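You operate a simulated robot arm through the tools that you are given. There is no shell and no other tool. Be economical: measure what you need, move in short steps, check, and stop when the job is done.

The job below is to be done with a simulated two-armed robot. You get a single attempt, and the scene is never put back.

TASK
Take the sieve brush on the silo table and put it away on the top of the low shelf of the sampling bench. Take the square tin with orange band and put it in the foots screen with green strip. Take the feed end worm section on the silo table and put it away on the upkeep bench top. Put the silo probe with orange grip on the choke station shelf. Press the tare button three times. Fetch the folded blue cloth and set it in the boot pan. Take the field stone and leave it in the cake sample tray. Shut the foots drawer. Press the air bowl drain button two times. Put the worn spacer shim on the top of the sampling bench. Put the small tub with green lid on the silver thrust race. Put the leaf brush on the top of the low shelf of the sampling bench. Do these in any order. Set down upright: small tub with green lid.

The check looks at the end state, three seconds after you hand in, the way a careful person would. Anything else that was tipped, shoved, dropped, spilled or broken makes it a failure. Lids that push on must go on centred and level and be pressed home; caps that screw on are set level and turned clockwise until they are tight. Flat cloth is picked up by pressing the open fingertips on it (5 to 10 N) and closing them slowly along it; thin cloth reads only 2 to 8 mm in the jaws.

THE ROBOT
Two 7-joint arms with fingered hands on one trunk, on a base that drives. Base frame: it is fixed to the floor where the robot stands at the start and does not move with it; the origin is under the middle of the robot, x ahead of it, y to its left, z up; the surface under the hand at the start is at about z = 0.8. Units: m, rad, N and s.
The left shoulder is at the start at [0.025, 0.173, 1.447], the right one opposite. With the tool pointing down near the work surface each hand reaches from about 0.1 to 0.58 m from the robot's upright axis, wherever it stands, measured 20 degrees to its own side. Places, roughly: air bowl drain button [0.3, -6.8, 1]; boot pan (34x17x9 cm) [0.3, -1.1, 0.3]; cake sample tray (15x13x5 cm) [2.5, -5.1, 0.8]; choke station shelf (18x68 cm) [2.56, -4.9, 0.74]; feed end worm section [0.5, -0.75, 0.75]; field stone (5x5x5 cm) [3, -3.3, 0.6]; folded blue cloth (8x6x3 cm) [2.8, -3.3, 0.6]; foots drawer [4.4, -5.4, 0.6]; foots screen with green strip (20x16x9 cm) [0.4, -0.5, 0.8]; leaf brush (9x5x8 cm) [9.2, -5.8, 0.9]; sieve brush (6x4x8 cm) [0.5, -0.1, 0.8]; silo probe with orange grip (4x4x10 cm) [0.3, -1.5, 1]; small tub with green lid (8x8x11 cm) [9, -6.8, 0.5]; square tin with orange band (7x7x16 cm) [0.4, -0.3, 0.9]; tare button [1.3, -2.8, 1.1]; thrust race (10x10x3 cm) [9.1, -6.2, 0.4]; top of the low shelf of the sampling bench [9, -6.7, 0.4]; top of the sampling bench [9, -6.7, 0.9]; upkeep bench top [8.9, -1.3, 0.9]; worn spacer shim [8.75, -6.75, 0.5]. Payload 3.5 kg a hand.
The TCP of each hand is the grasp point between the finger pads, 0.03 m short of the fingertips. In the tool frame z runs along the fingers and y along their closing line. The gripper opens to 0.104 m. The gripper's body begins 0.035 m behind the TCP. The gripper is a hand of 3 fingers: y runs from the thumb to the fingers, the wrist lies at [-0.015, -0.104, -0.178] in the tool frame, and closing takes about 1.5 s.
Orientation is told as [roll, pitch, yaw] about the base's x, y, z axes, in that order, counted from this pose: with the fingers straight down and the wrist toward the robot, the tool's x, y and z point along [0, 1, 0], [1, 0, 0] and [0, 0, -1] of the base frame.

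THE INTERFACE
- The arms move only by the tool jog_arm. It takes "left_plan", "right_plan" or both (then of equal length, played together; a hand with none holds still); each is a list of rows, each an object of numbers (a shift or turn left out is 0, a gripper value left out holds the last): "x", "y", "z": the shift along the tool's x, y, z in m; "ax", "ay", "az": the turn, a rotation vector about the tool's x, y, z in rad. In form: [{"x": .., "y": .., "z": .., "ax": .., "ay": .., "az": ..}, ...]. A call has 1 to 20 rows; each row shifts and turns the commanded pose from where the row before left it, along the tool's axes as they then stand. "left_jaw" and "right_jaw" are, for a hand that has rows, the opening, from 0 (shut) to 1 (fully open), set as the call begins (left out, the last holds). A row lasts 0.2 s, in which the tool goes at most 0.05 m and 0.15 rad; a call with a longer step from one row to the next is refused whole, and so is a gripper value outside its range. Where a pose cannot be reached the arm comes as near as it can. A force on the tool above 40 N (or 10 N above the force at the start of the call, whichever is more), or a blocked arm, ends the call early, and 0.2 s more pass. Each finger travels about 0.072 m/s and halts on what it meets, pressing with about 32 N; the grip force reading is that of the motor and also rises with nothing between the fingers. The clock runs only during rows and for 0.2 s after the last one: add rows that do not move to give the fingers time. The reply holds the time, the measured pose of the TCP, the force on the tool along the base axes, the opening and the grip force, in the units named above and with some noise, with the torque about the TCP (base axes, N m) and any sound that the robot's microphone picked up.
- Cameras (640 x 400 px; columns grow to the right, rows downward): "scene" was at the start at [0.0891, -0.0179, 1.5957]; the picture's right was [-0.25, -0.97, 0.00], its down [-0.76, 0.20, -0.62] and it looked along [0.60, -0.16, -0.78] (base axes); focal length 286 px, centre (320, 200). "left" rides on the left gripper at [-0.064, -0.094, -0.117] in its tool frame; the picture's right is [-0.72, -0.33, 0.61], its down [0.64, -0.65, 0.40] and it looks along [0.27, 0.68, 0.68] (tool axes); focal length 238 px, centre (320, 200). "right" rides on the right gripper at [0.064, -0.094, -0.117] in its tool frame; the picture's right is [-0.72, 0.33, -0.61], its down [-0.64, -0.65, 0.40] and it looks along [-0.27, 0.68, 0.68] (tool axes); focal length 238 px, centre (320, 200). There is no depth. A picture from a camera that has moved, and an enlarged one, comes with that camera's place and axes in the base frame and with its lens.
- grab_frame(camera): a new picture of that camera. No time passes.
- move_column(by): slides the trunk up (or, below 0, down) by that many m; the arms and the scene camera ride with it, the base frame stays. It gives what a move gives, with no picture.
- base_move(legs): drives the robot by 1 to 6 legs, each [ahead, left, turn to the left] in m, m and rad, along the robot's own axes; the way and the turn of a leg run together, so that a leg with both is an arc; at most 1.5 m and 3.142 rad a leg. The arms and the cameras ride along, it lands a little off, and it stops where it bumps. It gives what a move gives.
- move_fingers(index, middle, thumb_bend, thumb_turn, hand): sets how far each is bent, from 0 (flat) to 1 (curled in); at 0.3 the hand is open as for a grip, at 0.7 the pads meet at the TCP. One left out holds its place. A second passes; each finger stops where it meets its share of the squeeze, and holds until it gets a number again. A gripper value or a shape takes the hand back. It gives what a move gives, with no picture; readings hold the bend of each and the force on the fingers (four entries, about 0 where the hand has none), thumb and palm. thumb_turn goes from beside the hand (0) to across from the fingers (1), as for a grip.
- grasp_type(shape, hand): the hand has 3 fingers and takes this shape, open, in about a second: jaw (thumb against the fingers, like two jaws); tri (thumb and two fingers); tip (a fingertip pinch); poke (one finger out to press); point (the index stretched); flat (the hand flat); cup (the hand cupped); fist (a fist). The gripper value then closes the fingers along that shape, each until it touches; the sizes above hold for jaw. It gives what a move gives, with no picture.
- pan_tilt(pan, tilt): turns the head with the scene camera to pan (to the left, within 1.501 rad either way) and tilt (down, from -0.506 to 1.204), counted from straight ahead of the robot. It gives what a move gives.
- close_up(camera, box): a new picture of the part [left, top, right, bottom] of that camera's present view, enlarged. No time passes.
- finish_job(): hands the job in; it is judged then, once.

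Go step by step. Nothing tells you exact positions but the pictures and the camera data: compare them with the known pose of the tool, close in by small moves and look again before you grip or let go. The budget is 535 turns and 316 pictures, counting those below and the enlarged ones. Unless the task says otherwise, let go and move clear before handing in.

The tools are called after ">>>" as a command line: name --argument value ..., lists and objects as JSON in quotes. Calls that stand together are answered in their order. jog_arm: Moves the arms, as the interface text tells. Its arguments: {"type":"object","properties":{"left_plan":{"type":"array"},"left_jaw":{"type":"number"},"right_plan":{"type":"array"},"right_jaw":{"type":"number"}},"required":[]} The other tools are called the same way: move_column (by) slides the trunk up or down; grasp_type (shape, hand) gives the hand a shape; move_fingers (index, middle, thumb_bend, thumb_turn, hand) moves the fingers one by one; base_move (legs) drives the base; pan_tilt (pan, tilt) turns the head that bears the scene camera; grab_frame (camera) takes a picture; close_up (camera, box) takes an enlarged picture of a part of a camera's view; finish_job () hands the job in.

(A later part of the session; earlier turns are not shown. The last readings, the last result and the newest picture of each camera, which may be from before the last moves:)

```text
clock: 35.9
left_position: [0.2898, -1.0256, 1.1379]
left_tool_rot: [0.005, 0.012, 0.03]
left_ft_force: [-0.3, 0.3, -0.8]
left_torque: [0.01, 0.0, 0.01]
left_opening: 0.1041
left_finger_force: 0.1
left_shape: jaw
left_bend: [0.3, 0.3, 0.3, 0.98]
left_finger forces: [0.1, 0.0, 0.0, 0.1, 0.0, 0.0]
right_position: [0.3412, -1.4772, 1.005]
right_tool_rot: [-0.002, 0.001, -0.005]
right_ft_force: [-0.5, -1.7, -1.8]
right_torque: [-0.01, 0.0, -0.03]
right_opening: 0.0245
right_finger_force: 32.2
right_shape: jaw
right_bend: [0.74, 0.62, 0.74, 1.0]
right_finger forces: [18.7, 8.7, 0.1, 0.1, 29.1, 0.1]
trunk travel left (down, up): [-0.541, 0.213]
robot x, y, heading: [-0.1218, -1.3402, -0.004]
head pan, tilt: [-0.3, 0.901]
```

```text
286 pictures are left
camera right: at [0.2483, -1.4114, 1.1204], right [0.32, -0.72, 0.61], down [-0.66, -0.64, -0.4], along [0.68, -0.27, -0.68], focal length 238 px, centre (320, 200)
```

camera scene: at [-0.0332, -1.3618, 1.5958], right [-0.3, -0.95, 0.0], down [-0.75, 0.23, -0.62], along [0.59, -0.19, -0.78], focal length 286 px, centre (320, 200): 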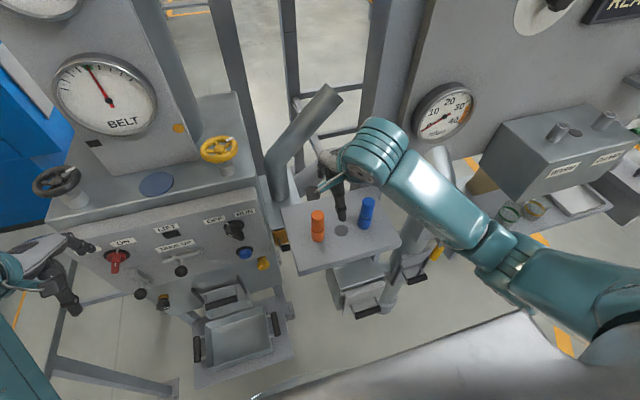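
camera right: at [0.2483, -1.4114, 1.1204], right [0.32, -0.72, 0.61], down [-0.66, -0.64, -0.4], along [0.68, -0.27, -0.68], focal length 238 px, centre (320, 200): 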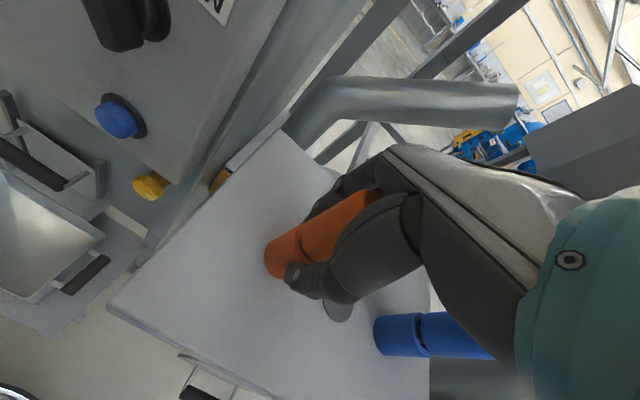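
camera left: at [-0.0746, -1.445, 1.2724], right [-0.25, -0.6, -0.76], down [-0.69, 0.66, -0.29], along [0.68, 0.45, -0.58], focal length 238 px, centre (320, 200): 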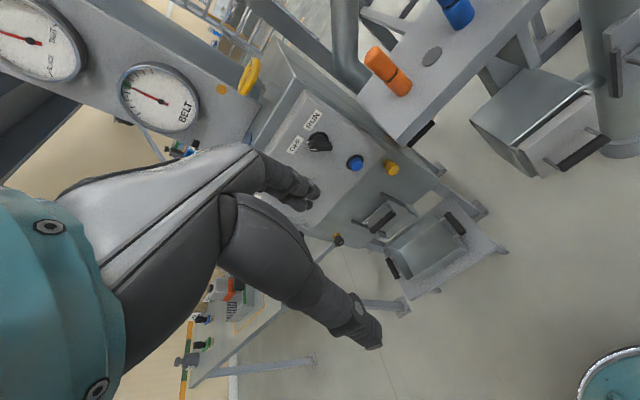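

Gripped. Lifting to see whether a rod comes along.

>>> jog_arm --right_plan '[{"z": -0.02}, {"z": -0.03}, {"z": -0.04}, {"z": -0.04}, {}]'

>>> grab_frame --camera "right"

>>> close_up --camera "scene" --box '[250, 90, 430, 290]'

```text
clock: 37.1
left_position: [0.2907, -1.0254, 1.1375]
left_tool_rot: [0.005, 0.014, 0.031]
left_ft_force: [-0.1, 0.4, -0.4]
left_torque: [0.0, 0.0, 0.0]
left_opening: 0.104
left_finger_force: 0.1
left_shape: jaw
left_bend: [0.3, 0.3, 0.3, 0.98]
left_finger forces: [0.0, 0.1, 0.0, 0.0, 0.0, 0.0]
right_position: [0.3416, -1.4779, 1.137]
right_tool_rot: [0.0, 0.0, -0.004]
right_ft_force: [0.5, 0.5, -0.3]
right_torque: [0.01, -0.03, 0.01]
right_opening: 0.0213
right_finger_force: 32.1
right_shape: jaw
right_bend: [0.74, 0.73, 0.8, 1.0]
right_finger forces: [19.7, 0.1, 0.0, 0.0, 21.2, 0.0]
trunk travel left (down, up): [-0.541, 0.213]
robot x, y, heading: [-0.1192, -1.3395, -0.008]
head pan, tilt: [-0.3, 0.901]
```

```text
285 pictures are left
camera right: at [0.2479, -1.4127, 1.2526], right [0.32, -0.72, 0.61], down [-0.66, -0.64, -0.4], along [0.68, -0.27, -0.68], focal length 238 px, centre (320, 200)
```

right: 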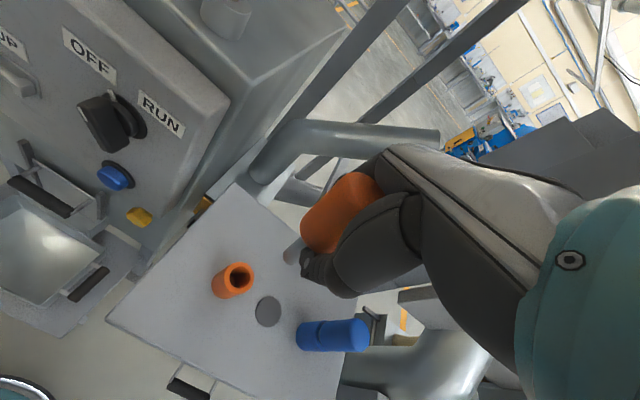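

```text
2.00 times, centred on (340, 190) of scene
camera zoom: at [-0.0322, -1.3622, 1.5957], right [-0.3, -0.95, 0.0], down [-0.75, 0.24, -0.62], along [0.59, -0.19, -0.78], focal length 572 px, centre (280, 220)
```

zoom: 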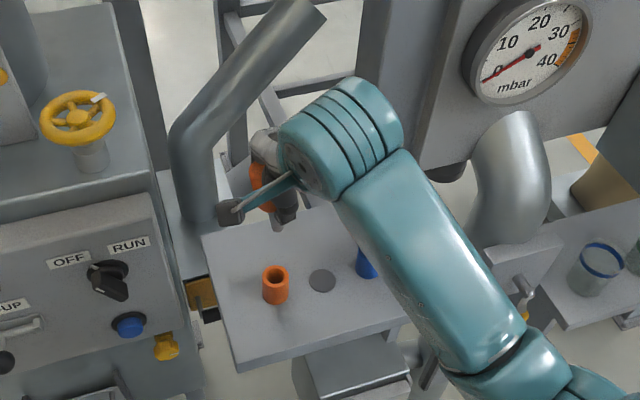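

>>> close_up --camera "right" --box '[200, 130, 440, 320]'

>>> close_up --camera "scene" --box '[290, 140, 370, 200]'

>>> grab_frame --camera "left"

```text
2.11 times, centred on (320, 225) of right
camera zoom: at [0.2479, -1.4127, 1.2526], right [0.32, -0.72, 0.61], down [-0.66, -0.64, -0.4], along [0.68, -0.27, -0.68], focal length 502 px, centre (320, 147)
```

zoom: 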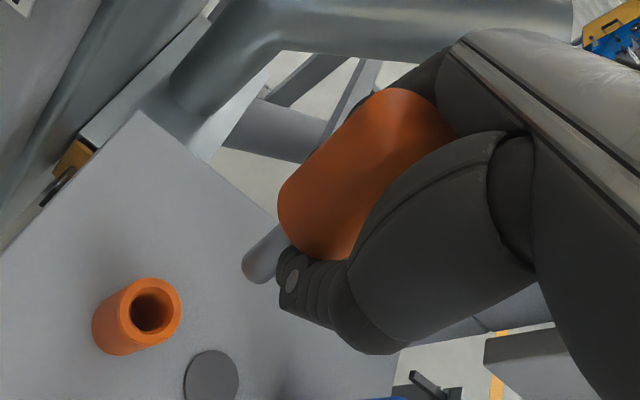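

```text
6.67 times, centred on (330, 170) of scene
camera zoom: at [-0.0322, -1.3622, 1.5957], right [-0.3, -0.95, 0.0], down [-0.75, 0.24, -0.62], along [0.59, -0.19, -0.78], focal length 1906 px, centre (253, 400)
```

zoom: 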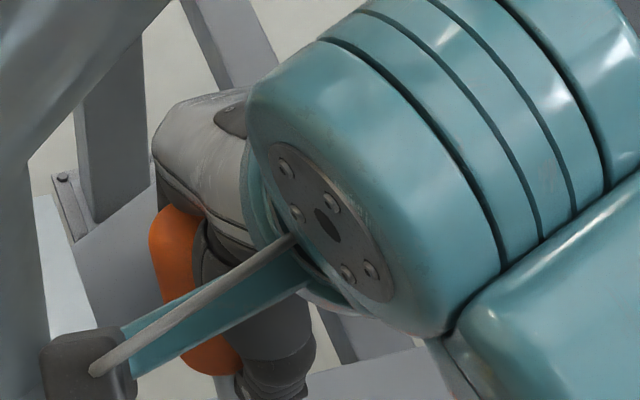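

```text
281 pictures are left
camera left: at [0.1996, -1.0947, 1.2548], right [-0.31, -0.73, -0.61], down [-0.68, 0.62, -0.39], along [0.67, 0.29, -0.69], focal length 238 px, centre (320, 200)
```

left: 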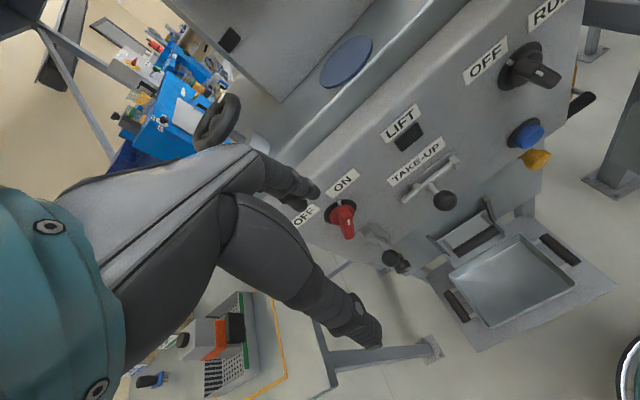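

The probe is out of its socket: an orange grip with a short metal pin. I'll back away and look around for the way to the next stations.

>>> base_move --legs '[[-0.4, 0, 0]]'

>>> pan_tilt --pan -1.1 --tilt 0.2

>>> grab_frame --camera "scene"

>>> pan_tilt --pan -0.3 --tilt 0.2

>>> grab_frame --camera "scene"

```text
clock: 39.6
left_position: [-0.1128, -1.025, 1.1364]
left_tool_rot: [0.005, 0.013, 0.026]
left_ft_force: [-0.8, 0.4, 0.2]
left_torque: [-0.01, 0.01, -0.02]
left_opening: 0.1039
left_finger_force: 0.2
left_shape: jaw
left_bend: [0.3, 0.3, 0.3, 0.98]
left_finger forces: [0.0, 0.1, 0.1, 0.0, 0.0, 0.0]
right_position: [-0.063, -1.4776, 1.137]
right_tool_rot: [-0.002, 0.001, -0.01]
right_ft_force: [0.2, 0.3, -1.7]
right_torque: [0.01, 0.0, -0.03]
right_opening: 0.0214
right_finger_force: 32.2
right_shape: jaw
right_bend: [0.74, 0.73, 0.8, 1.0]
right_finger forces: [19.6, 0.0, 0.1, 0.0, 21.1, 0.1]
trunk travel left (down, up): [-0.541, 0.213]
robot x, y, heading: [-0.5276, -1.3382, -0.011]
head pan, tilt: [-0.3, 0.901]
```

```text
clock: 40.8
left_position: [-0.1137, -1.0251, 1.1381]
left_tool_rot: [0.006, 0.011, 0.025]
left_ft_force: [0.4, -0.6, 0.3]
left_torque: [-0.02, 0.0, 0.0]
left_opening: 0.1037
left_finger_force: 0.0
left_shape: jaw
left_bend: [0.3, 0.3, 0.3, 0.98]
left_finger forces: [0.0, 0.0, 0.0, 0.0, 0.1, 0.0]
right_position: [-0.0626, -1.4775, 1.1375]
right_tool_rot: [-0.002, 0.0, -0.011]
right_ft_force: [0.1, 0.5, -1.6]
right_torque: [-0.04, -0.01, 0.01]
right_opening: 0.0215
right_finger_force: 32.3
right_shape: jaw
right_bend: [0.74, 0.73, 0.8, 1.0]
right_finger forces: [19.6, 0.0, 0.0, 0.0, 21.1, 0.0]
trunk travel left (down, up): [-0.541, 0.213]
robot x, y, heading: [-0.5228, -1.338, -0.009]
head pan, tilt: [-1.1, 0.201]
```

```text
280 pictures are left
camera scene: at [-0.4674, -1.4195, 1.6572], right [-0.9, -0.45, 0.0], down [-0.09, 0.18, -0.98], along [0.44, -0.88, -0.2], focal length 286 px, centre (320, 200)
```

scene: 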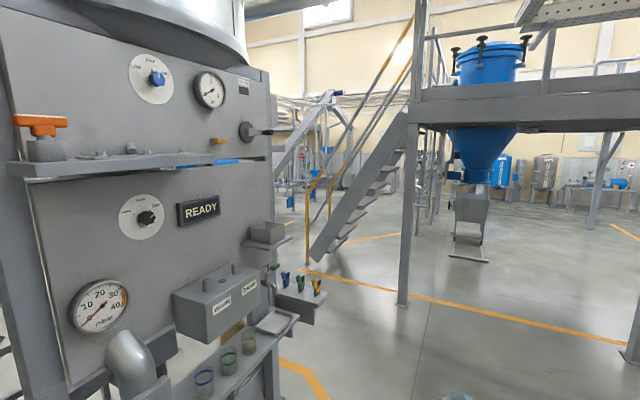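

```text
clock: 41.9
left_position: [-0.1127, -1.0248, 1.1374]
left_tool_rot: [0.006, 0.012, 0.027]
left_ft_force: [0.6, 0.7, 0.1]
left_torque: [0.0, 0.02, 0.01]
left_opening: 0.1037
left_finger_force: 0.0
left_shape: jaw
left_bend: [0.3, 0.3, 0.3, 0.98]
left_finger forces: [0.1, 0.1, 0.0, 0.1, 0.0, 0.0]
right_position: [-0.063, -1.4779, 1.1366]
right_tool_rot: [-0.001, 0.0, -0.011]
right_ft_force: [-0.3, 0.2, -0.6]
right_torque: [-0.04, -0.05, 0.01]
right_opening: 0.0215
right_finger_force: 32.2
right_shape: jaw
right_bend: [0.74, 0.73, 0.8, 1.0]
right_finger forces: [19.8, 0.0, 0.0, 0.0, 21.2, 0.1]
trunk travel left (down, up): [-0.541, 0.213]
robot x, y, heading: [-0.5239, -1.3349, -0.007]
head pan, tilt: [-0.3, 0.201]
```

```text
279 pictures are left
camera scene: at [-0.4202, -1.3646, 1.6573], right [-0.31, -0.95, 0.0], down [-0.19, 0.06, -0.98], along [0.93, -0.3, -0.2], focal length 286 px, centre (320, 200)
```

scene: 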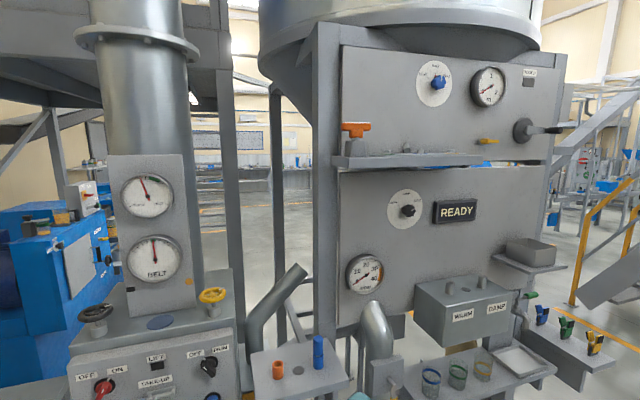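

The drier tower is in front, and open floor lies to the right. I'll drive right past it and look for the tare button, stone and cloth.

>>> base_move --legs '[[0, -1.5, 0], [0, -0.9, 0]]'

>>> pan_tilt --pan 0.1 --tilt 0.3

>>> grab_frame --camera "scene"

>>> pan_tilt --pan -0.8 --tilt 0.3

>>> grab_frame --camera "scene"

```text
clock: 53.9
left_position: [-0.1449, -3.4886, 1.1369]
left_tool_rot: [0.004, 0.013, 0.008]
left_ft_force: [0.1, 0.4, 0.2]
left_torque: [0.0, 0.01, -0.03]
left_opening: 0.104
left_finger_force: 0.1
left_shape: jaw
left_bend: [0.3, 0.3, 0.3, 0.98]
left_finger forces: [0.1, 0.0, 0.0, 0.0, 0.1, 0.0]
right_position: [-0.1032, -3.9411, 1.1357]
right_tool_rot: [-0.001, 0.0, -0.027]
right_ft_force: [0.2, -0.2, -1.0]
right_torque: [-0.05, -0.02, 0.01]
right_opening: 0.0216
right_finger_force: 32.2
right_shape: jaw
right_bend: [0.74, 0.73, 0.8, 1.0]
right_finger forces: [19.7, 0.1, 0.0, 0.0, 21.2, 0.0]
trunk travel left (down, up): [-0.541, 0.213]
robot x, y, heading: [-0.5608, -3.7918, -0.028]
head pan, tilt: [-0.3, 0.201]
```

```text
clock: 54.8
left_position: [-0.1445, -3.4869, 1.1376]
left_tool_rot: [0.007, 0.011, 0.007]
left_ft_force: [-0.4, 0.5, -0.9]
left_torque: [0.04, -0.03, -0.01]
left_opening: 0.1039
left_finger_force: 0.1
left_shape: jaw
left_bend: [0.3, 0.3, 0.3, 0.98]
left_finger forces: [0.1, 0.0, 0.1, 0.0, 0.1, 0.2]
right_position: [-0.1037, -3.9416, 1.1367]
right_tool_rot: [-0.003, 0.0, -0.028]
right_ft_force: [0.8, 0.1, -0.9]
right_torque: [-0.02, 0.03, -0.01]
right_opening: 0.0215
right_finger_force: 32.1
right_shape: jaw
right_bend: [0.74, 0.73, 0.8, 1.0]
right_finger forces: [19.7, 0.0, 0.0, 0.0, 21.2, 0.0]
trunk travel left (down, up): [-0.541, 0.213]
robot x, y, heading: [-0.5642, -3.7916, -0.025]
head pan, tilt: [0.099, 0.3]
```

```text
278 pictures are left
camera scene: at [-0.4531, -3.7853, 1.648], right [0.07, -1.0, 0.0], down [-0.29, -0.02, -0.96], along [0.95, 0.07, -0.3], focal length 286 px, centre (320, 200)
```

scene: 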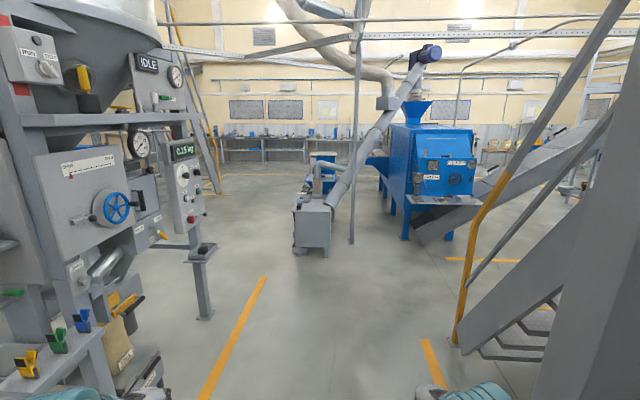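

```text
clock: 56.0
left_position: [-0.1453, -3.4856, 1.1386]
left_tool_rot: [0.005, 0.012, 0.01]
left_ft_force: [0.2, -0.5, -0.2]
left_torque: [-0.01, 0.03, -0.02]
left_opening: 0.1037
left_finger_force: 0.0
left_shape: jaw
left_bend: [0.3, 0.3, 0.3, 0.98]
left_finger forces: [0.0, 0.1, 0.0, 0.0, 0.1, 0.1]
right_position: [-0.103, -3.9406, 1.1362]
right_tool_rot: [-0.001, 0.001, -0.028]
right_ft_force: [0.2, 0.5, -0.9]
right_torque: [0.0, -0.01, 0.01]
right_opening: 0.0213
right_finger_force: 31.9
right_shape: jaw
right_bend: [0.74, 0.73, 0.8, 1.0]
right_finger forces: [19.7, 0.0, 0.0, 0.1, 21.2, 0.1]
trunk travel left (down, up): [-0.541, 0.213]
robot x, y, heading: [-0.5663, -3.7939, -0.02]
head pan, tilt: [-0.799, 0.3]
```

```text
277 pictures are left
camera scene: at [-0.483, -3.8606, 1.648], right [-0.74, -0.68, 0.0], down [-0.2, 0.22, -0.96], along [0.65, -0.7, -0.3], focal length 286 px, centre (320, 200)
```

scene: 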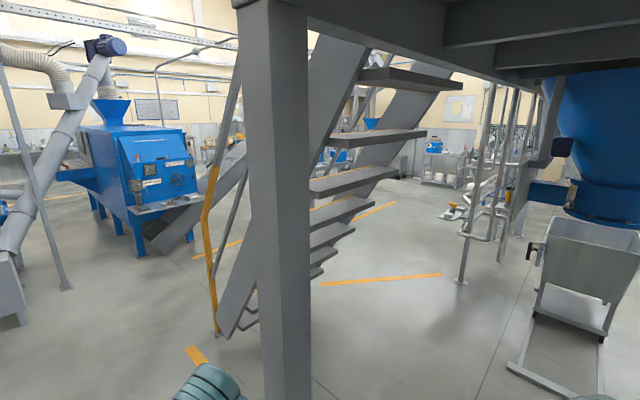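

>>> pan_tilt --pan 0.1 --tilt 0.3

>>> close_up --camera "scene" --box '[250, 130, 400, 270]'

>>> close_up --camera "scene" --box '[20, 100, 230, 290]'

>>> close_up --camera "scene" --box '[360, 60, 520, 260]'

```text
clock: 57.2
left_position: [-0.1449, -3.4871, 1.1369]
left_tool_rot: [0.005, 0.012, 0.008]
left_ft_force: [-0.7, 0.6, 0.5]
left_torque: [0.0, 0.01, 0.05]
left_opening: 0.1039
left_finger_force: 0.0
left_shape: jaw
left_bend: [0.3, 0.3, 0.3, 0.98]
left_finger forces: [0.1, 0.0, 0.1, 0.1, 0.0, 0.0]
right_position: [-0.1046, -3.9408, 1.1369]
right_tool_rot: [-0.003, -0.001, -0.028]
right_ft_force: [0.0, 0.1, -0.6]
right_torque: [-0.01, 0.0, -0.02]
right_opening: 0.0213
right_finger_force: 32.1
right_shape: jaw
right_bend: [0.74, 0.73, 0.8, 1.0]
right_finger forces: [19.7, 0.0, 0.0, 0.1, 21.2, 0.0]
trunk travel left (down, up): [-0.541, 0.213]
robot x, y, heading: [-0.5625, -3.7945, -0.029]
head pan, tilt: [0.099, 0.3]
```

```text
2.86 times, centred on (325, 200) of scene
camera zoom: at [-0.4531, -3.7854, 1.648], right [0.07, -1.0, 0.0], down [-0.29, -0.02, -0.96], along [0.95, 0.07, -0.3], focal length 817 px, centre (306, 200)
```

zoom: 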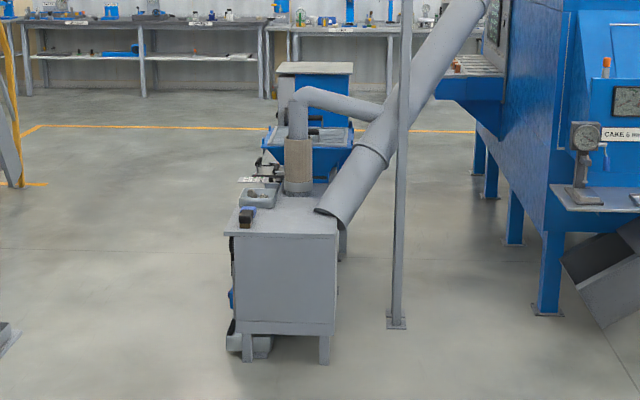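

```text
2.11 times, centred on (125, 195) of scene
camera zoom: at [-0.4531, -3.7854, 1.648], right [0.07, -1.0, 0.0], down [-0.29, -0.02, -0.96], along [0.95, 0.07, -0.3], focal length 602 px, centre (730, 210)
```

zoom: 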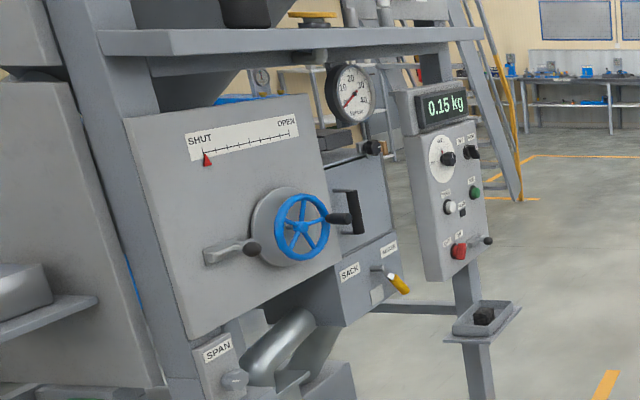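

```text
2.00 times, centred on (440, 160) of scene
camera zoom: at [-0.4531, -3.7854, 1.648], right [0.07, -1.0, 0.0], down [-0.29, -0.02, -0.96], along [0.95, 0.07, -0.3], focal length 572 px, centre (80, 280)
```

zoom: 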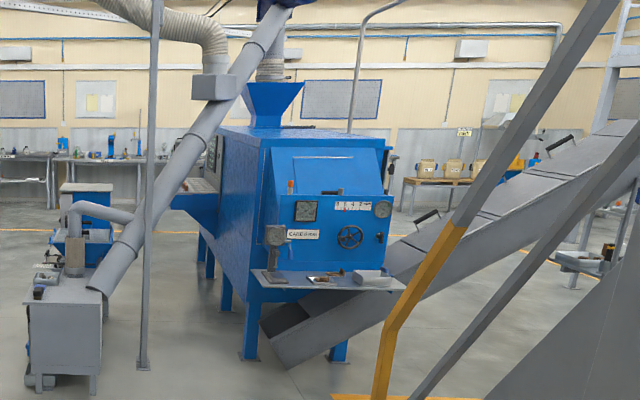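

The tare panel (0.15 kg) is near (1.3, -2.8), facing me. I'll drive over and turn to face it.

>>> base_move --legs '[[1.5, 0.1, 0], [0.2, 0, 0], [0, 0, 1.59]]'

>>> pan_tilt --pan 0 --tilt 0.5

>>> grab_frame --camera "scene"

```text
refused: leg 1 is longer than a leg can be; nothing moved
```

```text
clock: 57.9
left_position: [-0.1449, -3.4866, 1.1366]
left_tool_rot: [0.006, 0.012, 0.009]
left_ft_force: [0.6, 0.5, -0.1]
left_torque: [0.0, 0.0, 0.01]
left_opening: 0.1038
left_finger_force: 0.1
left_shape: jaw
left_bend: [0.3, 0.3, 0.3, 0.98]
left_finger forces: [0.1, 0.1, 0.0, 0.1, 0.0, 0.1]
right_position: [-0.1035, -3.9408, 1.1367]
right_tool_rot: [0.0, 0.001, -0.029]
right_ft_force: [-0.7, 0.6, -0.5]
right_torque: [-0.01, 0.01, 0.03]
right_opening: 0.0211
right_finger_force: 32.1
right_shape: jaw
right_bend: [0.74, 0.73, 0.8, 1.0]
right_finger forces: [19.7, 0.1, 0.0, 0.1, 21.2, 0.0]
trunk travel left (down, up): [-0.541, 0.213]
robot x, y, heading: [-0.5639, -3.7951, -0.032]
head pan, tilt: [0.0, 0.499]
```

```text
273 pictures are left
camera scene: at [-0.4553, -3.7945, 1.6297], right [-0.03, -1.0, 0.0], down [-0.48, 0.01, -0.88], along [0.88, -0.02, -0.48], focal length 286 px, centre (320, 200)
```

scene: 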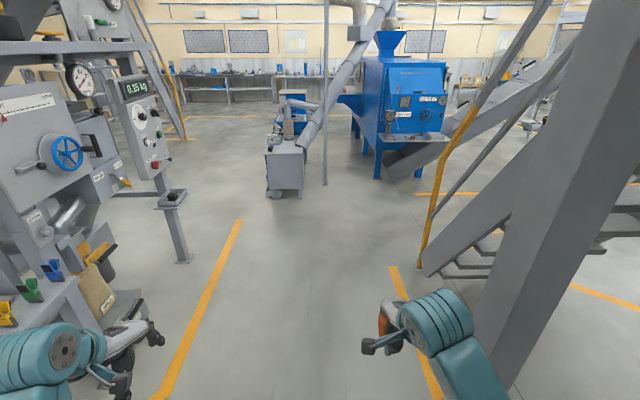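

>>> base_move --legs '[[1.4, 0.2, 0], [0.3, 0, 0], [0, 0, 1.6]]'

>>> grab_frame --camera "scene"

```text
clock: 70.5
left_position: [0.8371, -3.2223, 1.1377]
left_tool_rot: [0.005, 0.012, 1.609]
left_ft_force: [0.4, -0.7, 0.4]
left_torque: [0.03, 0.0, 0.03]
left_opening: 0.1036
left_finger_force: 0.0
left_shape: jaw
left_bend: [0.3, 0.3, 0.3, 0.98]
left_finger forces: [0.1, 0.0, 0.0, 0.1, 0.1, 0.1]
right_position: [1.288, -3.1675, 1.1363]
right_tool_rot: [-0.002, -0.002, 1.574]
right_ft_force: [0.8, 0.1, -0.9]
right_torque: [-0.01, 0.0, 0.02]
right_opening: 0.0213
right_finger_force: 31.9
right_shape: jaw
right_bend: [0.74, 0.73, 0.8, 1.0]
right_finger forces: [19.5, 0.0, 0.1, 0.1, 21.1, 0.0]
trunk travel left (down, up): [-0.541, 0.213]
robot x, y, heading: [1.1528, -3.6325, 1.575]
head pan, tilt: [0.0, 0.499]
```

```text
272 pictures are left
camera scene: at [1.1538, -3.5224, 1.6296], right [1.0, 0.0, 0.0], down [0.0, -0.48, -0.88], along [0.0, 0.88, -0.48], focal length 286 px, centre (320, 200)
```

scene: 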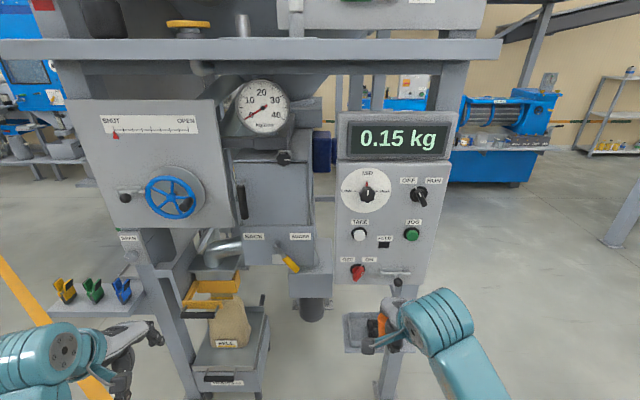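

>>> close_up --camera "scene" --box '[320, 160, 460, 290]'

>>> grab_frame --camera "left"

>>> grab_frame --camera "right"

```text
3.08 times, centred on (390, 225) of scene
camera zoom: at [1.1538, -3.5224, 1.6296], right [1.0, 0.0, 0.0], down [0.0, -0.48, -0.88], along [0.0, 0.88, -0.48], focal length 880 px, centre (105, 123)
```

zoom: 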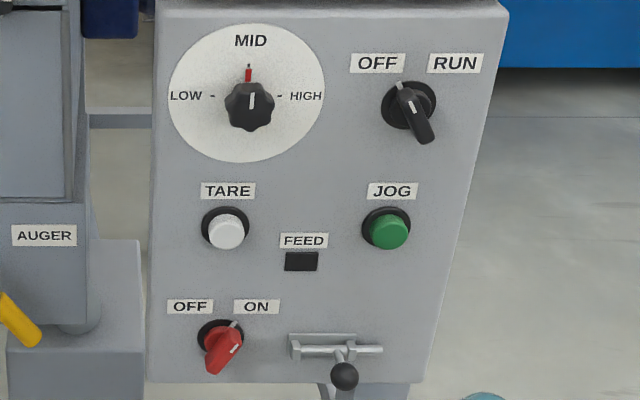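

```text
270 pictures are left
camera left: at [0.9046, -3.3143, 1.2549], right [0.73, -0.31, -0.61], down [-0.62, -0.68, -0.39], along [-0.3, 0.66, -0.69], focal length 238 px, centre (320, 200)
```

left: 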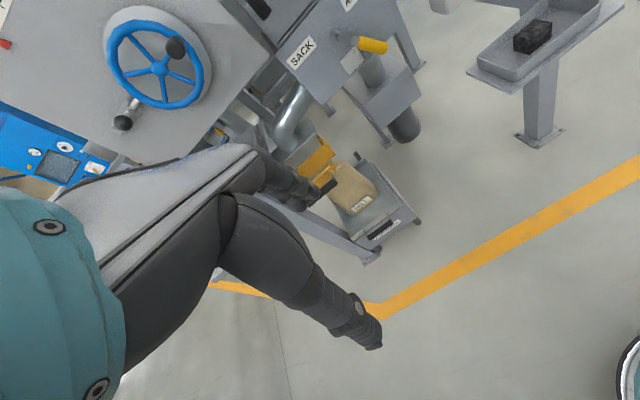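

```text
269 pictures are left
camera right: at [1.2247, -3.2609, 1.2522], right [0.72, 0.33, 0.61], down [0.64, -0.65, -0.4], along [0.27, 0.68, -0.68], focal length 238 px, centre (320, 200)
```

right: 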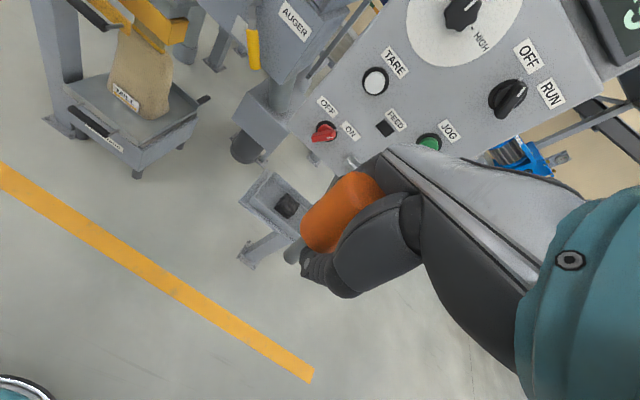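

The white TARE button is at about (1.277, -2.785, 1.103), facing me. I'll shape the left hand for poking and point it forward, and retract the right hand.

>>> grasp_type --hand "left" --shape "poke"

>>> jog_arm --left_plan '[{"ax": -0.143}, {"ax": -0.143}, {"ax": -0.143}, {"ax": -0.143}, {"ax": -0.143}, {"ax": -0.143}, {"ax": -0.143}, {"ax": -0.143}, {"ax": -0.143}, {"ax": -0.143}, {"ax": -0.143}, {}]' --right_plan '[{"x": -0.03}, {"x": -0.03}, {"x": -0.03}, {"x": -0.03}, {"x": -0.03}, {"y": -0.03}, {"y": -0.03}, {"y": -0.03}, {"y": -0.03}, {"y": -0.02}, {}, {}]'

>>> grab_frame --camera "left"

>>> grab_frame --camera "scene"

```text
clock: 71.4
left_position: [0.8357, -3.2229, 1.1372]
left_tool_rot: [0.007, 0.012, 1.609]
left_ft_force: [0.2, -0.4, 0.0]
left_torque: [-0.04, 0.0, 0.01]
left_opening: 0.0
left_finger_force: 0.1
left_shape: poke
left_bend: [0.7, 0.7, 1.0, 1.0]
left_finger forces: [0.0, 0.0, 0.1, 0.0, 0.0, 0.1]
right_position: [1.2887, -3.1676, 1.1367]
right_tool_rot: [0.0, -0.001, 1.573]
right_ft_force: [-0.1, -0.2, -1.6]
right_torque: [0.01, -0.03, 0.01]
right_opening: 0.0216
right_finger_force: 32.4
right_shape: jaw
right_bend: [0.74, 0.73, 0.8, 1.0]
right_finger forces: [19.5, 0.0, 0.0, 0.1, 21.2, 0.1]
trunk travel left (down, up): [-0.541, 0.213]
robot x, y, heading: [1.1526, -3.628, 1.573]
head pan, tilt: [0.0, 0.499]
```

```text
clock: 74.0
left_position: [0.837, -3.223, 1.1376]
left_tool_rot: [0.524, -1.56, 1.083]
left_ft_force: [0.4, 0.2, 0.1]
left_torque: [-0.01, -0.03, 0.02]
left_opening: 0.0
left_finger_force: 0.2
left_shape: poke
left_bend: [0.7, 0.7, 1.0, 1.0]
left_finger forces: [0.1, 0.1, 0.0, 0.0, 0.1, 0.0]
right_position: [1.437, -3.3085, 1.1353]
right_tool_rot: [-0.001, 0.0, 1.575]
right_ft_force: [0.0, -0.8, -0.4]
right_torque: [0.03, -0.01, -0.01]
right_opening: 0.0212
right_finger_force: 32.0
right_shape: jaw
right_bend: [0.74, 0.73, 0.8, 1.0]
right_finger forces: [19.2, 0.0, 0.0, 0.0, 21.3, 0.0]
trunk travel left (down, up): [-0.541, 0.213]
robot x, y, heading: [1.1536, -3.6316, 1.578]
head pan, tilt: [0.0, 0.499]
```

```text
268 pictures are left
camera left: at [0.9043, -3.3395, 1.0441], right [0.69, 0.64, -0.34], down [-0.66, 0.37, -0.65], along [-0.29, 0.67, 0.68], focal length 238 px, centre (320, 200)
```

left: 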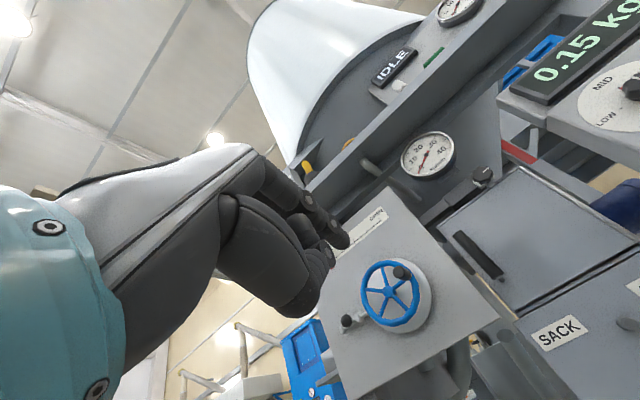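

```text
267 pictures are left
camera scene: at [1.1539, -3.5232, 1.6297], right [1.0, 0.0, 0.0], down [0.0, -0.48, -0.88], along [0.0, 0.88, -0.48], focal length 286 px, centre (320, 200)
```

scene: 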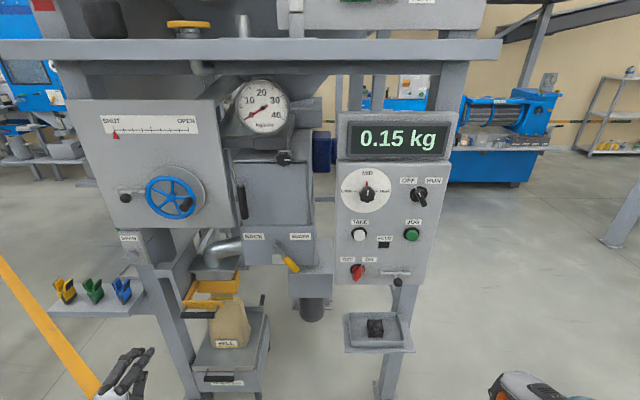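

The poke fingertip sits about 3 cm ahead of the TCP. I'll drive so the left hand lines up with TARE.

>>> base_move --legs '[[0, -0.4, 0], [0.25, 0, 0]]'

>>> grab_frame --camera "scene"

>>> grab_frame --camera "left"

```text
clock: 78.0
left_position: [1.245, -2.9733, 1.1373]
left_tool_rot: [0.437, -1.558, 1.167]
left_ft_force: [0.2, -0.4, -0.2]
left_torque: [-0.03, 0.03, 0.0]
left_opening: 0.0
left_finger_force: 0.1
left_shape: poke
left_bend: [0.7, 0.7, 1.0, 1.0]
left_finger forces: [0.0, 0.0, 0.1, 0.0, 0.1, 0.1]
right_position: [1.8475, -3.0624, 1.1349]
right_tool_rot: [-0.002, 0.0, 1.571]
right_ft_force: [0.4, 0.0, -0.9]
right_torque: [-0.03, -0.01, 0.01]
right_opening: 0.0217
right_finger_force: 31.7
right_shape: jaw
right_bend: [0.74, 0.73, 0.8, 1.0]
right_finger forces: [19.4, 0.0, 0.1, 0.0, 21.4, 0.0]
trunk travel left (down, up): [-0.541, 0.213]
robot x, y, heading: [1.5636, -3.3802, 1.569]
head pan, tilt: [0.0, 0.499]
```

```text
266 pictures are left
camera scene: at [1.5617, -3.2749, 1.6296], right [1.0, 0.0, 0.0], down [0.0, -0.48, -0.88], along [0.0, 0.88, -0.48], focal length 286 px, centre (320, 200)
```

scene: 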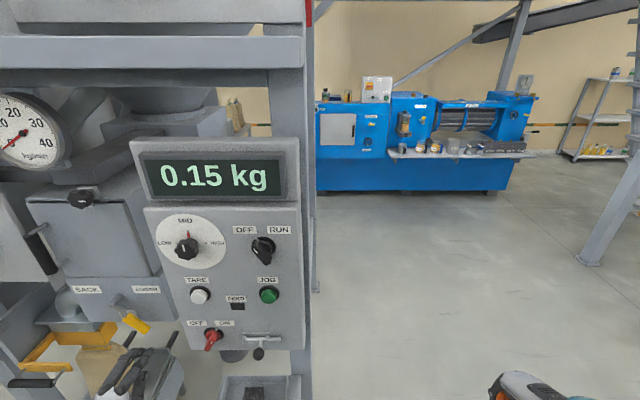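

```text
265 pictures are left
camera left: at [1.3127, -3.0911, 1.0439], right [0.7, 0.63, -0.34], down [-0.66, 0.37, -0.65], along [-0.29, 0.68, 0.68], focal length 238 px, centre (320, 200)
```

left: 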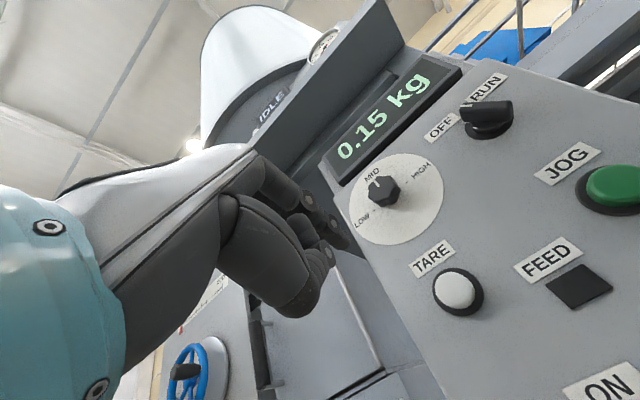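

>>> close_up --camera "left" --box '[240, 150, 400, 330]'

>>> close_up --camera "scene" --box '[80, 260, 320, 400]'

```text
2.22 times, centred on (320, 240) of left
camera zoom: at [1.3127, -3.0911, 1.0439], right [0.7, 0.63, -0.34], down [-0.66, 0.37, -0.65], along [-0.29, 0.68, 0.68], focal length 530 px, centre (320, 111)
```

zoom: 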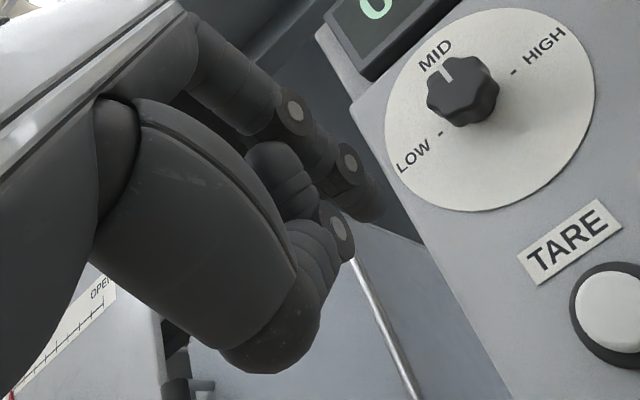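

```text
2.67 times, centred on (200, 330) of scene
camera zoom: at [1.5617, -3.2749, 1.6296], right [1.0, 0.0, 0.0], down [0.0, -0.48, -0.88], along [0.0, 0.88, -0.48], focal length 762 px, centre (640, -147)
```

zoom: 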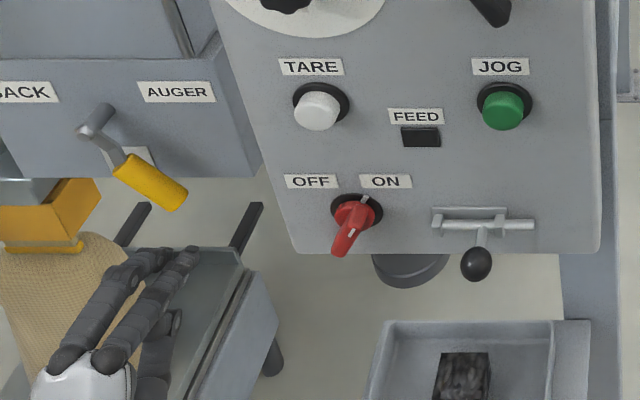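

>>> move_fingers --hand "left" --middle 1.0 --index 0.5

>>> close_up --camera "left" --box '[240, 150, 400, 330]'

>>> close_up --camera "scene" --box '[80, 260, 320, 400]'

```text
clock: 79.0
left_position: [1.2446, -2.9737, 1.1379]
left_tool_rot: [0.441, -1.558, 1.164]
left_ft_force: [-0.9, 0.3, 0.2]
left_torque: [0.0, -0.02, 0.0]
left_opening: 0.0455
left_finger_force: 0.0
left_shape: fingers
left_bend: [0.5, 1.0, 1.0, 1.0]
left_finger forces: [0.1, 0.1, 0.0, 0.1, 0.1, 0.0]
right_position: [1.8454, -3.0621, 1.1351]
right_tool_rot: [-0.001, 0.0, 1.571]
right_ft_force: [-0.2, -0.3, -1.1]
right_torque: [-0.02, 0.02, 0.01]
right_opening: 0.0214
right_finger_force: 32.7
right_shape: jaw
right_bend: [0.74, 0.73, 0.8, 1.0]
right_finger forces: [19.4, 0.0, 0.1, 0.0, 21.4, 0.0]
trunk travel left (down, up): [-0.541, 0.213]
robot x, y, heading: [1.5623, -3.3816, 1.578]
head pan, tilt: [0.0, 0.499]
```

```text
2.22 times, centred on (320, 240) of left
camera zoom: at [1.3127, -3.0914, 1.044], right [0.7, 0.63, -0.34], down [-0.66, 0.37, -0.65], along [-0.29, 0.68, 0.68], focal length 530 px, centre (320, 111)
```

zoom: 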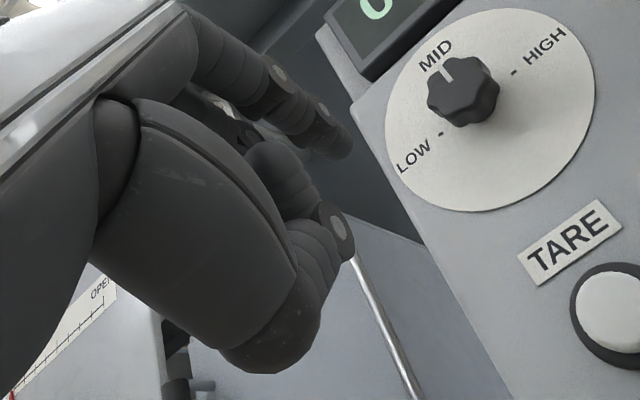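

```text
2.67 times, centred on (200, 330) of scene
camera zoom: at [1.5617, -3.2753, 1.6296], right [1.0, 0.0, 0.0], down [0.0, -0.48, -0.88], along [0.0, 0.88, -0.48], focal length 762 px, centre (640, -147)
```

zoom: 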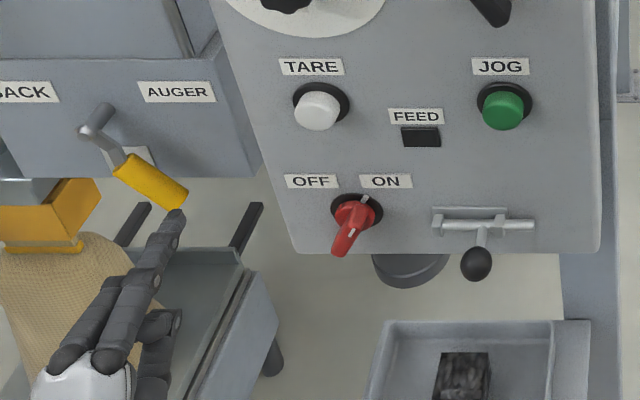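

The single index tip is 3.4 cm ahead of and 3.4 cm above the TCP. I'll align it with the button and approach.

>>> jog_arm --left_plan '[{"x": -0.015, "y": -0.033}, {"x": -0.015, "y": -0.034}, {"z": 0.04}, {"z": 0.04}, {"z": 0.02}, {}]'

>>> close_up --camera "left" --box '[240, 100, 480, 280]'

>>> close_up --camera "scene" --box '[100, 260, 300, 380]'

```text
clock: 80.4
left_position: [1.2713, -2.8736, 1.0712]
left_tool_rot: [0.46, -1.558, 1.145]
left_ft_force: [0.2, -0.2, -0.4]
left_torque: [-0.02, 0.01, -0.03]
left_opening: 0.0457
left_finger_force: 0.0
left_shape: fingers
left_bend: [0.5, 1.0, 1.0, 1.0]
left_finger forces: [0.0, 0.1, 0.0, 0.0, 0.0, 0.1]
right_position: [1.8465, -3.0623, 1.1343]
right_tool_rot: [-0.002, 0.0, 1.57]
right_ft_force: [-0.3, 0.5, -1.1]
right_torque: [-0.02, -0.01, -0.04]
right_opening: 0.0212
right_finger_force: 32.0
right_shape: jaw
right_bend: [0.74, 0.73, 0.8, 1.0]
right_finger forces: [19.4, 0.1, 0.1, 0.0, 21.3, 0.0]
trunk travel left (down, up): [-0.541, 0.213]
robot x, y, heading: [1.5625, -3.3831, 1.571]
head pan, tilt: [0.0, 0.499]
```

```text
2.22 times, centred on (360, 190) of left
camera zoom: at [1.3387, -2.9911, 0.9767], right [0.7, 0.63, -0.34], down [-0.66, 0.37, -0.65], along [-0.29, 0.68, 0.68], focal length 530 px, centre (231, 222)
```

zoom: 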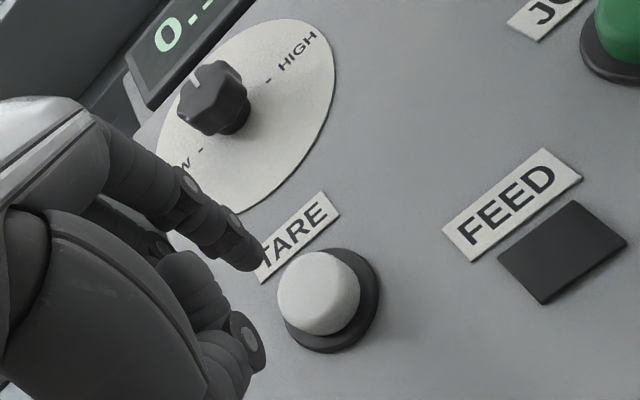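

```text
3.20 times, centred on (200, 320) of scene
camera zoom: at [1.5617, -3.2758, 1.6296], right [1.0, 0.0, 0.0], down [0.0, -0.48, -0.88], along [0.0, 0.88, -0.48], focal length 915 px, centre (704, -184)
```

zoom: 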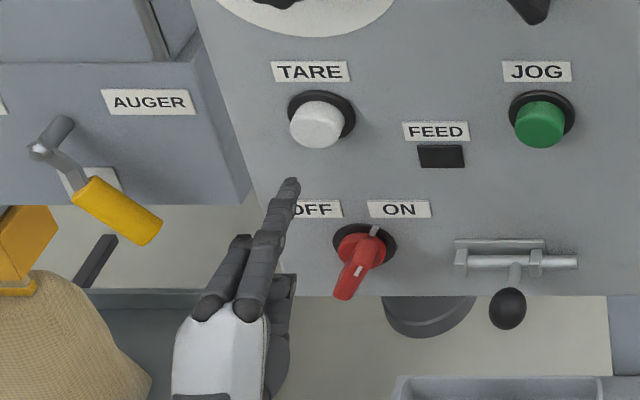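

>>> jog_arm --left_plan '[{"x": -0.005, "y": 0.002}, {"z": 0.01}, {"z": 0.01}, {}]'

>>> close_up --camera "left" --box '[240, 100, 480, 280]'

>>> close_up --camera "scene" --box '[140, 260, 260, 350]'

```text
clock: 81.4
left_position: [1.2761, -2.8547, 1.0698]
left_tool_rot: [0.453, -1.558, 1.151]
left_ft_force: [0.1, 0.2, -0.9]
left_torque: [-0.02, -0.02, -0.02]
left_opening: 0.0454
left_finger_force: 0.1
left_shape: fingers
left_bend: [0.5, 1.0, 1.0, 1.0]
left_finger forces: [0.1, 0.1, 0.0, 0.1, 0.0, 0.0]
right_position: [1.8465, -3.0615, 1.1342]
right_tool_rot: [0.0, 0.0, 1.57]
right_ft_force: [-0.5, 0.1, -0.8]
right_torque: [0.03, 0.0, -0.03]
right_opening: 0.0212
right_finger_force: 32.0
right_shape: jaw
right_bend: [0.74, 0.73, 0.8, 1.0]
right_finger forces: [19.2, 0.1, 0.1, 0.0, 21.3, 0.0]
trunk travel left (down, up): [-0.541, 0.213]
robot x, y, heading: [1.5599, -3.3837, 1.569]
head pan, tilt: [0.0, 0.499]
```

```text
2.22 times, centred on (360, 190) of left
camera zoom: at [1.343, -2.9713, 0.9773], right [0.7, 0.63, -0.34], down [-0.66, 0.37, -0.65], along [-0.29, 0.68, 0.68], focal length 530 px, centre (231, 222)
```

zoom: 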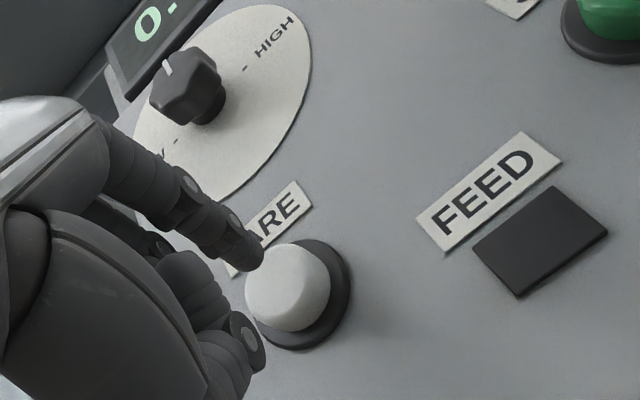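

```text
4.44 times, centred on (200, 305) of scene
camera zoom: at [1.5616, -3.2759, 1.6296], right [1.0, 0.0, 0.0], down [0.0, -0.48, -0.88], along [0.0, 0.88, -0.48], focal length 1271 px, centre (853, -267)
```

zoom: 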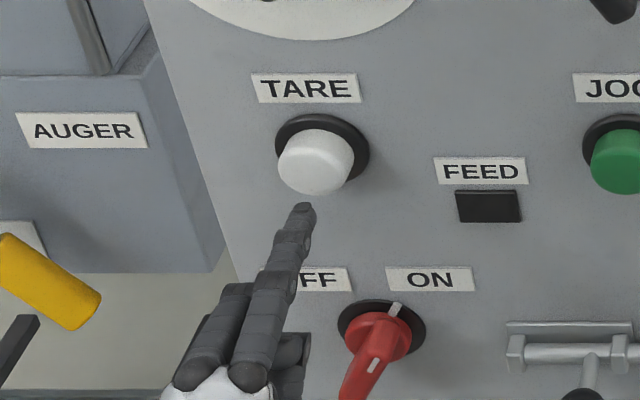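

>>> jog_arm --left_plan '[{"z": 0.008}, {"z": 0.006}, {"z": 0.004}, {"z": 0.003}, {"z": 0.003}, {"z": 0.003}, {}]'

>>> close_up --camera "left" --box '[240, 100, 480, 280]'

```text
clock: 83.0
left_position: [1.2762, -2.8347, 1.0818]
left_tool_rot: [0.39, -1.556, 1.218]
left_ft_force: [-0.2, 0.6, 0.2]
left_torque: [0.0, -0.02, -0.01]
left_opening: 0.0456
left_finger_force: 0.1
left_shape: fingers
left_bend: [0.5, 1.0, 1.0, 1.0]
left_finger forces: [0.1, 0.0, 0.1, 0.1, 0.0, 0.0]
left hand out of reach, approached as far as the arm can: row 1, 3, 5
right_position: [1.8469, -3.0616, 1.1345]
right_tool_rot: [-0.003, 0.001, 1.571]
right_ft_force: [-0.3, -0.5, -1.0]
right_torque: [0.02, -0.05, 0.01]
right_opening: 0.0213
right_finger_force: 31.6
right_shape: jaw
right_bend: [0.74, 0.73, 0.8, 1.0]
right_finger forces: [19.3, 0.0, 0.0, 0.1, 21.2, 0.0]
trunk travel left (down, up): [-0.541, 0.213]
robot x, y, heading: [1.5607, -3.3824, 1.574]
head pan, tilt: [0.0, 0.499]
```

```text
2.22 times, centred on (360, 190) of left
camera zoom: at [1.344, -2.9519, 0.9881], right [0.7, 0.63, -0.34], down [-0.66, 0.37, -0.65], along [-0.29, 0.68, 0.68], focal length 530 px, centre (231, 222)
```

zoom: 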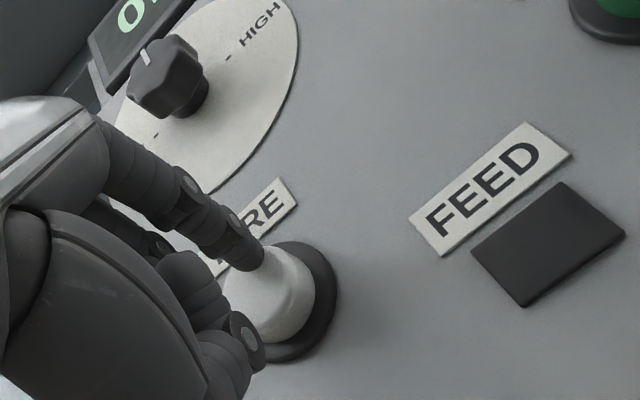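

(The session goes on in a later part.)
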